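You operate a simulated robot arm through the tools that you are given. There is no shell and no other tool. Be economical: measure what you need, move in short steps, check, and stop when the job is done.

Carry out the task below with a simulated robot arm. There is one attempt and no reset: what you move stays moved.

TASK
Press the key marked cal on check balance two times.
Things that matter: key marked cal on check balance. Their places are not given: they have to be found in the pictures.

Only the result counts: the job must be done as asked and must still hold three seconds after the hand-in. Knocking over, shifting, dropping, spilling or breaking anything else fails it.

THE ROBOT
A 7-joint arm with a two-finger parallel gripper, fixed in place. Base frame: the origin is at the foot of the arm, x ahead of it, y to its left, z up. Units: cm, degrees, N and s.
Its first joint turns from -66.0 to 66.0 degrees. Payload 2.5 kg.
The tool frame sits at the grasp point between the pads (the TCP): z along the fingers, y along the line on which they close. The tips reach 2.3 cm beyond it. Largest opening 9.4 cm; finger width 3.8, thickness 1; the body of the gripper, 5.4 by 9.6 cm, starts 3.9 cm behind the TCP.
Orientation is that of the tool frame in the base frame, as [roll, pitch, yaw] about the fixed x, y, z axes, in that order (R = Rz(yaw) Ry(pitch) Rx(roll)). With the fingers straight down and closing along the base's y, the tool's x points along the base's -x, its y along +y and its z along -z.

THE INTERFACE
- The arm moves only by the tool arm_command. Its arguments are lists of equal length, an entry for each row: "travel": the shift along the tool's x, y, z in units of 20 mm (1.0 is 20 mm), a list of three; "rot": the turn, a rotation vector about the tool's x, y, z in units of 6 degrees (1.0 is 6 degrees), a list of three; "grip": the gripper command, from -1 (shut) to 1 (fully open), values between in proportion. In form: {"travel": [[tx, ty, tz], ...], "rot": [[rx, ry, rz], ...], "grip": [grip, ...]}. A call has 1 to 12 rows; each row shifts and turns the commanded pose from where the row before left it, along the tool's axes as they then stand. A call with a number of a shift or a turn outside -1 to 1 is refused whole. A row lasts 0.2 s, in which the tool goes at most 5 cm and 8.6 degrees; a call with a longer step from one row to the next is refused whole, and so is a gripper value outside its range. A pose out of reach is approached as far as the arm can. The call stops where the force on the tool passes 40 N (or 10 N more than at its start, if that is more) or the arm is blocked; 0.2 s more then pass. The fingers move at their own pace (about 10.8 cm/s each) and stop on an object; they squeeze with about 36 N. The grip force told is the motor's: it shows also when the fingers shut on nothing. Time passes only in rows, and 0.2 s behind the last, so rows that do not move let the fingers close. The reply holds the time, the measured pose of the TCP, the force on the tool along the base axes, the opening and the grip force, in the units named above and with some noise, and new pictures: "pictures" is both (left out), scene, wrist or none.
- Cameras (640 x 400 px; columns grow to the right, rows downward): "scene" is fixed at [14.16, -41.7, 55.57]; the picture's right is [0.65, -0.76, 0.00], its down [-0.35, -0.30, -0.89] and it looks along [0.68, 0.58, -0.45] (base axes); focal length 339 px, centre (320, 200). "wrist" rides on the gripper at [-3.9, 0, -4.4] in the tool frame; the picture's right is [0.00, -1.00, 0.00], its down [0.97, 0.00, -0.24] and it looks along [0.24, 0.00, 0.97] (tool axes); focal length 218 px, centre (320, 200).
- locate(camera, pixels): for up to 12 pixels [column, row] of the newest picture of that camera ("zoom" is the newest enlarged one), the place [x, y, z] in the base frame of the surface seen there, good to about 0.2 cm. No time passes.
- zoom(camera, box): a new picture of the part [left, top, right, bottom] of that camera's present view, enlarged. No time passes.
- close_job(): hands the job in; it is judged then, once.

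Go step by step. Measure first, check grasps and placings, and put right what went wrong. The budget is 60 turns and 120 pictures, counting those below and the enlarged ones. Unless the task says otherwise, let go and move clear before handing in, and close with one line.

The tools are called after "Call:" by a JSON object that holds its "fn" and its "kwargs". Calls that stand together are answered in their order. arm_command: Moves the arm, as the interface text tells. Its arguments: {"type":"object","properties":{"travel":{"type":"array"},"rot":{"type":"array"},"grip":{"type":"array"},"pictures":{"type":"string","enum":["both","scene","wrist","none"]}},"required":["travel","rot","grip"]} The other tools are called the same way: locate (camera, pixels) gives the place of the surface under pixels of a picture; zoom (camera, box) takes an enlarged picture of a part of a camera's view; close_job () hands the job in.

At the start:

```text
clock: 0.0
eef_pos: [44.71, 4.04, 37.83]
tcp_rot: [-180.0, 0.0, -180.0]
contact_force: [-0.6, 0.5, 0.4]
width: 9.39
finger_force: 0.0
```

scene: 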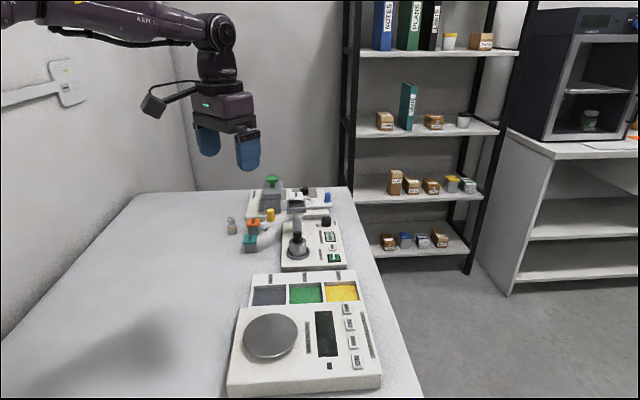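
wrist: 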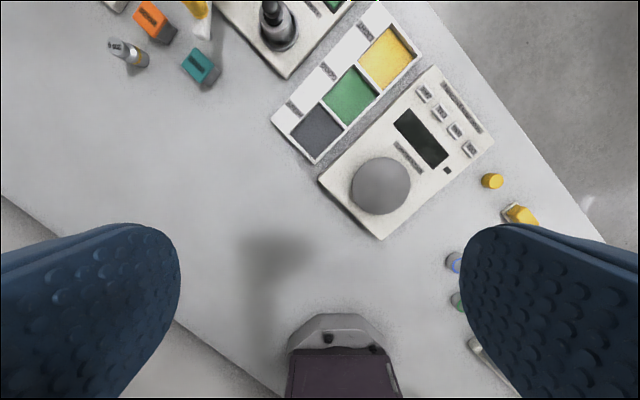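

The balance is in the scene at about (305,345), with four keys at (348,310)-(357,362). I'll enlarge both views to read the labels.

Call:
{"fn": "zoom", "kwargs": {"camera": "scene", "box": [290, 295, 390, 385]}}

Call:
{"fn": "zoom", "kwargs": {"camera": "wrist", "box": [380, 60, 500, 180]}}

```text
4.44 times, centred on (340, 340) of scene
```

zoom: 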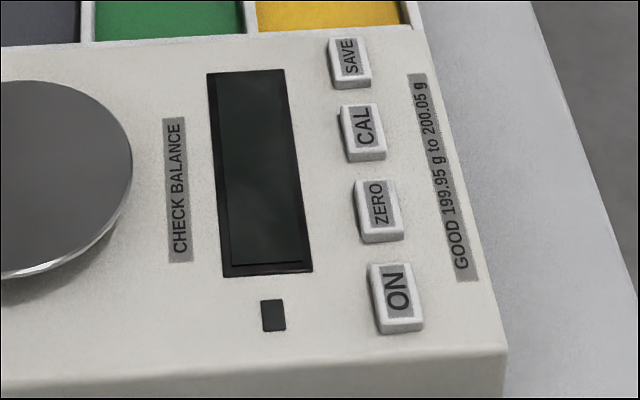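

```text
3.33 times, centred on (440, 120) of wrist
```

zoom: 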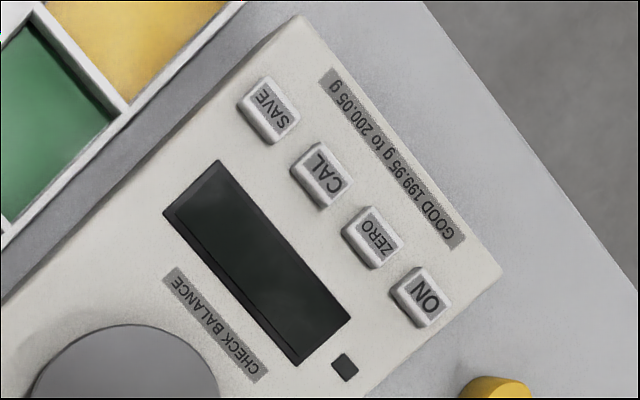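

CAL is the second key from the tray side, at (322,172) in the wrist zoom. I'll measure all four keys and the panel around them.

Call:
{"fn": "locate", "kwargs": {"camera": "zoom", "pixels": [[322, 172], [270, 107], [374, 235], [421, 294], [305, 150], [340, 190], [306, 182], [337, 160], [375, 150], [260, 250], [120, 370], [296, 210]]}}

```text
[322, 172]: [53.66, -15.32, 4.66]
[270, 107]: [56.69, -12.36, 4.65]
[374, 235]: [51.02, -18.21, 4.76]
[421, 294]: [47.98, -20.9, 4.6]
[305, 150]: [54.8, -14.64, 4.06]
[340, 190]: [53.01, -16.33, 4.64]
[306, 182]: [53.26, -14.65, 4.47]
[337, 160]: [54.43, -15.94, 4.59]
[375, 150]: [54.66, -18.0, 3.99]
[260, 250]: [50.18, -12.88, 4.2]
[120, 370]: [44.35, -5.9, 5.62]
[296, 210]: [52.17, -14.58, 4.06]
```

The wrist view gives CAL at about (53.7,-15.3,4.7), which is close to the table height I was told. I'll cross-check it with the scene camera, along with the table.

Call:
{"fn": "locate", "kwargs": {"camera": "scene", "pixels": [[348, 310], [350, 324], [353, 341], [357, 361], [338, 352], [200, 300], [395, 360], [270, 335], [340, 294], [376, 250]]}}

Call:
{"fn": "locate", "kwargs": {"camera": "wrist", "pixels": [[400, 250], [250, 200], [500, 120], [320, 180], [380, 237], [493, 141], [434, 67], [380, 185]]}}

```text
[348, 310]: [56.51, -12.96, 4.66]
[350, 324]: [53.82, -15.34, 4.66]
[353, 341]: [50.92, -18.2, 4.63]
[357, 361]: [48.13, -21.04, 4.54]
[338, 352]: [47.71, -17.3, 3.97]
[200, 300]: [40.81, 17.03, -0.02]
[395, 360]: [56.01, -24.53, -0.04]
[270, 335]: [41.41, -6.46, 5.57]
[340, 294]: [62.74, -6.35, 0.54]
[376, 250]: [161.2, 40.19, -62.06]
```

```text
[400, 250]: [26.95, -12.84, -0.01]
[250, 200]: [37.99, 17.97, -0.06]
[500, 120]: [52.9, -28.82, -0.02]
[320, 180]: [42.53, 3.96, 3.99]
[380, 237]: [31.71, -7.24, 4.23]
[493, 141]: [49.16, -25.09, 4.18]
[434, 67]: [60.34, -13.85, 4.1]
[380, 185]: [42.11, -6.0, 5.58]
```

Both cameras agree: the table is at z≈0 (not 4.6), the panel is at about 4.0, and CAL's top is at (53.75,-15.35,4.66). The key row runs at about 44°. I'll shut the gripper and move above the key first, then align with the row.

Call:
{"fn": "arm_command", "kwargs": {"travel": [[-0.377, -0.808, 0.5], [-0.377, -0.808, 0.5], [-0.377, -0.808, 0.5], [-0.377, -0.808, 0.5], [-0.377, -0.808, 0.5], [-0.377, -0.808, 0.5], [-0.377, -0.808, 0.5], [-0.377, -0.808, 0.5], [-0.377, -0.808, 0.5], [-0.377, -0.808, 0.5], [-0.377, -0.808, 0.5], [-0.377, -0.808, 0.5]], "rot": [[0, 0, 0], [0, 0, 0], [0, 0, 0], [0, 0, 0], [0, 0, 0], [0, 0, 0], [0, 0, 0], [0, 0, 0], [0, 0, 0], [0, 0, 0], [0, 0, 0], [0, 0, 0]], "grip": [-1, -1, -1, -1, -1, -1, -1, -1, -1, -1, -1, -1], "pictures": "none"}}

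Call:
{"fn": "arm_command", "kwargs": {"travel": [[0, 0, 0.6], [0, 0, 0.6], [0, 0, 0.6], [0, 0, 0.6], [0, 0, 0.6], [0, 0, 0.6], [0, 0, 0.6], [0, 0, 0.6], [0, 0, 0.6], [0, 0, 0]], "rot": [[0, 0, 0.958], [0, 0, 0.958], [0, 0, 0.958], [0, 0, 0.958], [0, 0, 0.958], [0, 0, 0.958], [0, 0, 0.958], [0, 0, 0.958], [0, 0, 0], [0, 0, 0]], "grip": [-1, -1, -1, -1, -1, -1, -1, -1, -1, -1]}}

```text
clock: 2.6
eef_pos: [53.58, -15.45, 25.67]
tcp_rot: [-180.0, 0.0, -179.8]
contact_force: [-0.5, 0.0, 0.5]
width: 0.01
finger_force: 35.8
```

```text
clock: 4.8
eef_pos: [53.63, -15.39, 15.05]
tcp_rot: [179.9, 0.0, 134.0]
contact_force: [0.8, 0.0, -0.6]
width: 0.01
finger_force: 36.0
```

scene: 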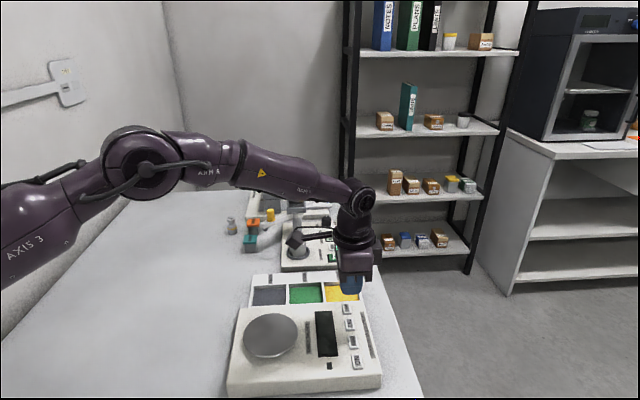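
wrist: 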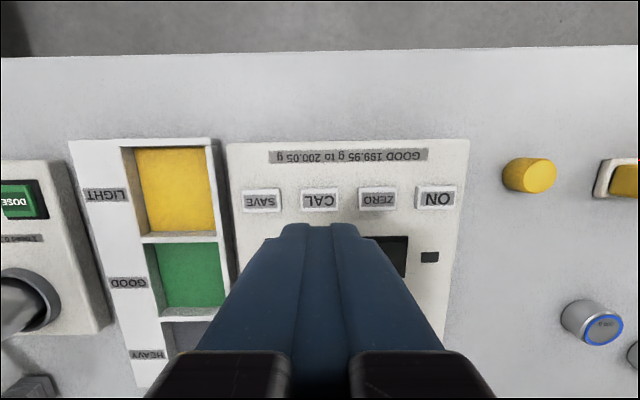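

The gripper is aligned with the key row, and CAL shows at wrist (319,199), centred in the columns. I'll refine the position from this closer view.

Call:
{"fn": "locate", "kwargs": {"camera": "wrist", "pixels": [[320, 198], [303, 199], [337, 199], [320, 190], [320, 206], [263, 198], [377, 198], [348, 200], [320, 176]]}}

```text
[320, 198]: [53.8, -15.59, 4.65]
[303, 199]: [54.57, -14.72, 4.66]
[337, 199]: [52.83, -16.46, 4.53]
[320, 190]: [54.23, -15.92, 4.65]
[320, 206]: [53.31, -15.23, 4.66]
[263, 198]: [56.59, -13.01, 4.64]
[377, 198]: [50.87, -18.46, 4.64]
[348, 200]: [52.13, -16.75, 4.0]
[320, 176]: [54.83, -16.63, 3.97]
```

CAL's centre is (53.77,-15.55), about 0.2 cm from the tool axis along tool -x. I'll correct that and come down to just above the key, with the TCP at z≈7.5.

Call:
{"fn": "arm_command", "kwargs": {"travel": [[-0.1, 0, 0.7], [0, 0, 0.7], [0, 0, 0.7], [0, 0, 0.7], [0, 0, 0.6], [0, 0, 0.37], [0, 0, 0], [0, 0, 0]], "rot": [[0, 0, 0], [0, 0, 0], [0, 0, 0], [0, 0, 0], [0, 0, 0], [0, 0, 0], [0, 0, 0], [0, 0, 0]], "grip": [-1, -1, -1, -1, -1, -1, -1, -1]}}

Call:
{"fn": "zoom", "kwargs": {"camera": "scene", "box": [290, 270, 410, 370]}}

```text
clock: 6.6
eef_pos: [53.78, -15.47, 7.47]
tcp_rot: [-179.9, 0.0, 134.0]
contact_force: [-0.4, -0.3, 0.0]
width: 0.0
finger_force: 35.7
```

scene: 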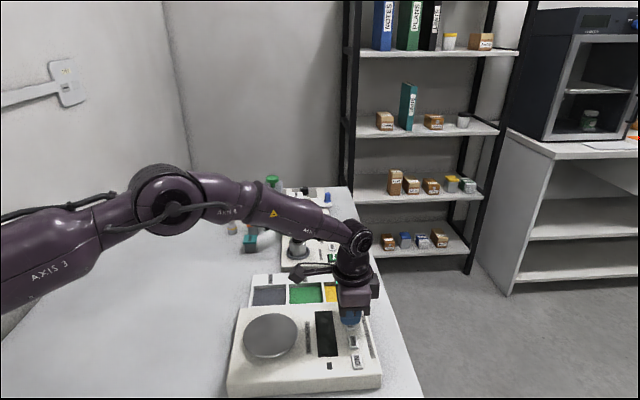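
wrist: 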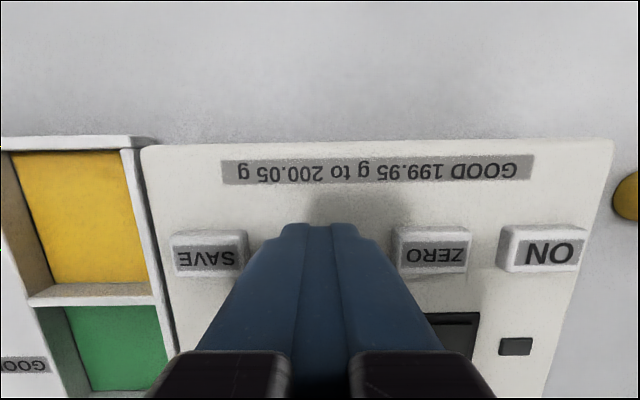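

```text
4.00 times, centred on (350, 320) of scene
```

zoom: 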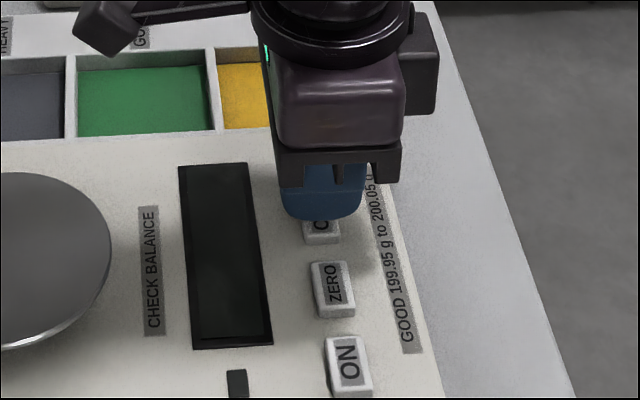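

The fingertips hover over CAL, midway between SAVE and ZERO, with no contact. I'll press down in small steps to find the contact.

Call:
{"fn": "arm_command", "kwargs": {"travel": [[0, 0, 0.1], [0, 0, 0.1], [0, 0, 0.08], [0, 0, 0]], "rot": [[0, 0, 0], [0, 0, 0], [0, 0, 0], [0, 0, 0]], "grip": [-1, -1, -1, -1], "pictures": "none"}}

```text
clock: 7.6
eef_pos: [53.76, -15.54, 6.9]
tcp_rot: [-179.9, 0.0, 134.0]
contact_force: [-0.6, 0.4, 0.2]
width: 0.02
finger_force: 36.1
```

The TCP is at 6.90 with no force yet, so contact should be very near. I'll go on in 1 mm steps.

Call:
{"fn": "arm_command", "kwargs": {"travel": [[0, 0, 0.05], [0, 0, 0.05], [0, 0, 0]], "rot": [[0, 0, 0], [0, 0, 0], [0, 0, 0]], "grip": [-1, -1, -1], "pictures": "wrist"}}

Call:
{"fn": "zoom", "kwargs": {"camera": "scene", "box": [290, 270, 410, 370]}}

```text
clock: 8.4
eef_pos: [53.86, -15.46, 6.7]
tcp_rot: [-180.0, 0.1, 133.9]
contact_force: [-0.4, 0.2, 1.8]
width: 0.01
finger_force: 36.3
```

wrist: 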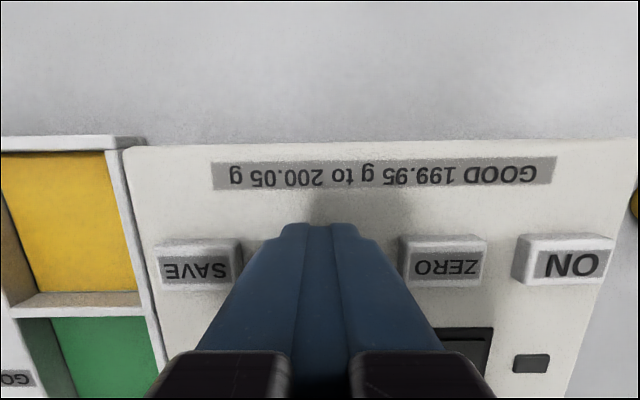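

```text
4.00 times, centred on (350, 320) of scene
```

zoom: 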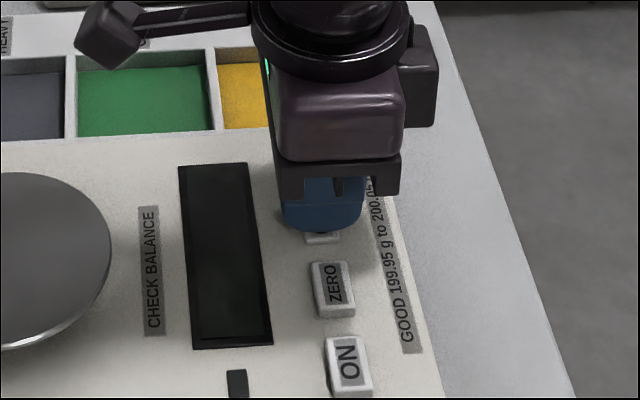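

Contact: 1.8 N at TCP 6.70. I'll keep going straight down in small steps until the key bottoms out.

Call:
{"fn": "arm_command", "kwargs": {"travel": [[0, 0, 0.05], [0, 0, 0]], "rot": [[0, 0, 0], [0, 0, 0]], "grip": [-1, -1], "pictures": "none"}}

Call:
{"fn": "arm_command", "kwargs": {"travel": [[0, 0, 0.05], [0, 0, 0]], "rot": [[0, 0, 0], [0, 0, 0]], "grip": [-1, -1], "pictures": "none"}}

Call:
{"fn": "zoom", "kwargs": {"camera": "scene", "box": [290, 270, 410, 370]}}

```text
clock: 9.0
eef_pos: [53.68, -15.54, 6.53]
tcp_rot: [-180.0, 0.0, 134.0]
contact_force: [0.9, -0.2, 3.0]
width: 0.01
finger_force: 35.8
```

```text
clock: 9.6
eef_pos: [53.63, -15.4, 6.5]
tcp_rot: [-180.0, 0.1, 134.0]
contact_force: [0.7, -1.1, 7.9]
width: 0.01
finger_force: 36.3
```

```text
4.00 times, centred on (350, 320) of scene
```

zoom: 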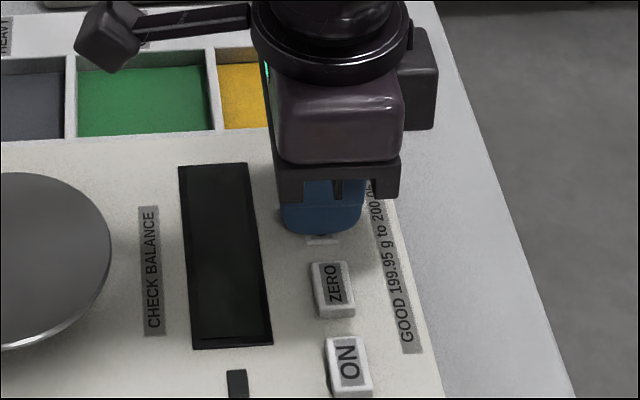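

Force jumped from 3.0 to 7.9 N while the height barely changed (6.5), so the key has bottomed out. I'll release to z≈7.7, clear of the key, and look at the display.

Call:
{"fn": "arm_command", "kwargs": {"travel": [[0, 0, 0.02], [0, 0, 0], [0, 0, -0.2], [0, 0, -0.4], [0, 0, 0], [0, 0, 0]], "rot": [[0, 0, 0], [0, 0, 0], [0, 0, 0], [0, 0, 0], [0, 0, 0], [0, 0, 0]], "grip": [-1, -1, -1, -1, -1, -1], "pictures": "wrist"}}

Call:
{"fn": "zoom", "kwargs": {"camera": "scene", "box": [290, 270, 410, 370]}}

```text
clock: 11.0
eef_pos: [53.71, -15.59, 7.6]
tcp_rot: [180.0, 0.0, 134.0]
contact_force: [-0.3, -0.8, 0.3]
width: 0.0
finger_force: 36.4
```

wrist: 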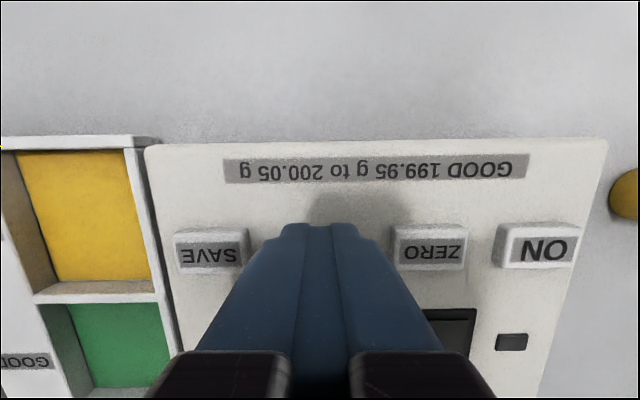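

```text
4.00 times, centred on (350, 320) of scene
```

zoom: 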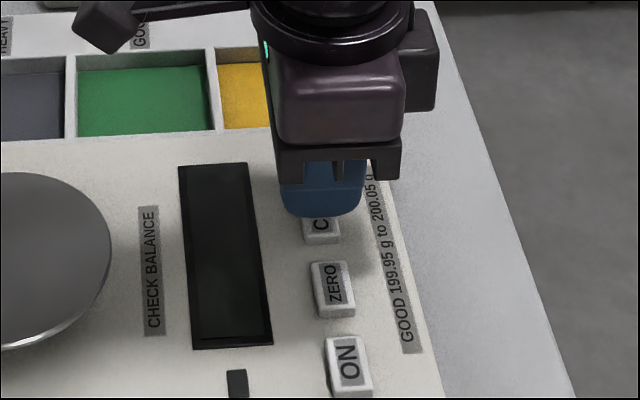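

CAL sprang back up, and the display is dark and gives no feedback. Now the second press, by the same path to the same depth, without releasing yet.

Call:
{"fn": "arm_command", "kwargs": {"travel": [[0, 0, 0.2], [0, 0, 0.2], [0, 0, 0.1], [0, 0, 0.05], [0, 0, 0.05], [0, 0, 0]], "rot": [[0, 0, 0], [0, 0, 0], [0, 0, 0], [0, 0, 0], [0, 0, 0], [0, 0, 0]], "grip": [-1, -1, -1, -1, -1, -1], "pictures": "none"}}

```text
clock: 12.4
eef_pos: [53.81, -15.48, 6.49]
tcp_rot: [180.0, 0.1, 134.0]
contact_force: [-3.6, 0.5, 8.3]
width: 0.02
finger_force: 36.4
```

The key bottomed out again, at 8.3 N and z 6.49. I'll release and rise well clear.

Call:
{"fn": "arm_command", "kwargs": {"travel": [[0, 0, -0.2], [0, 0, -0.4], [0, 0, -0.8], [0, 0, -1], [0, 0, -1], [0, 0, -1], [0, 0, -1], [0, 0, 0], [0, 0, 0]], "rot": [[0, 0, 0], [0, 0, 0], [0, 0, 0], [0, 0, 0], [0, 0, 0], [0, 0, 0], [0, 0, 0], [0, 0, 0], [0, 0, 0]], "grip": [-1, -1, -1, -1, -1, -1, -1, -1, -1]}}

Call:
{"fn": "zoom", "kwargs": {"camera": "scene", "box": [290, 295, 390, 385]}}

```text
clock: 14.4
eef_pos: [53.71, -15.55, 17.13]
tcp_rot: [180.0, -0.1, 134.0]
contact_force: [1.1, 0.1, 0.5]
width: 0.01
finger_force: 36.4
```

scene: 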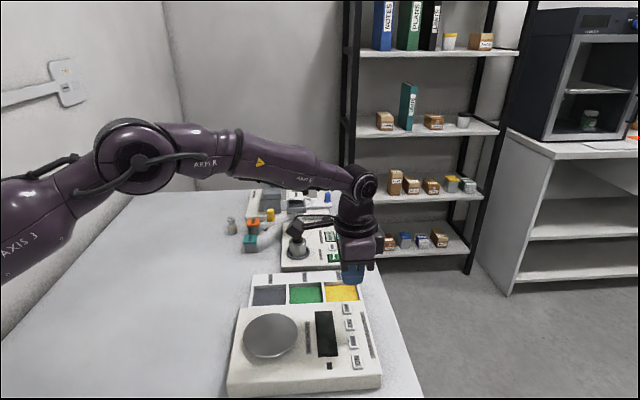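
wrist: 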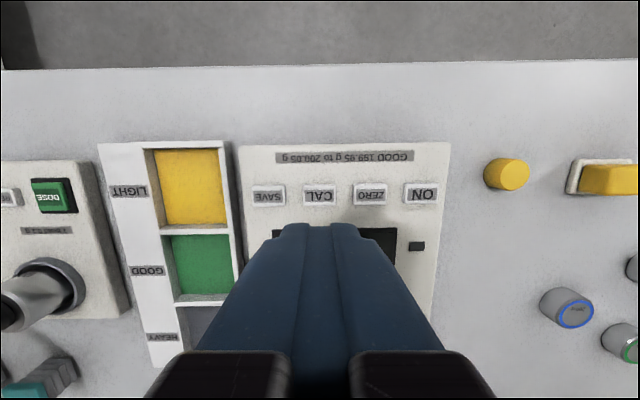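

```text
4.44 times, centred on (340, 340) of scene
```

zoom: 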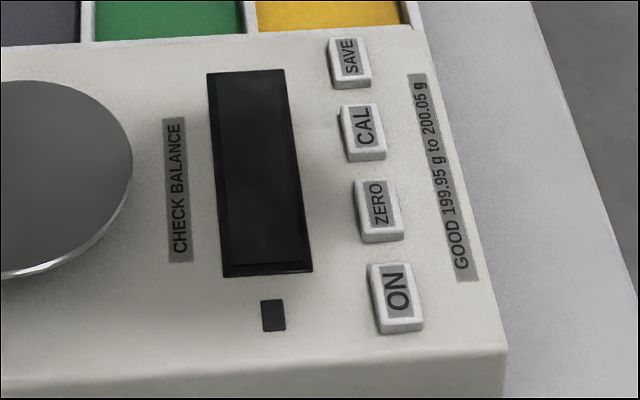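

CAL is back up, the balance sits at the same pixels as before, and the arm is clear. Both presses reached the bottom of the key's travel, so I'm handing in.

Call:
{"fn": "close_job", "kwargs": {}}

```text
The job is handed in.
```

I pressed the CAL key on the check balance fully down and released it two times; nothing else was touched. The balance's display stayed dark throughout, so the count rests on force and height readings.
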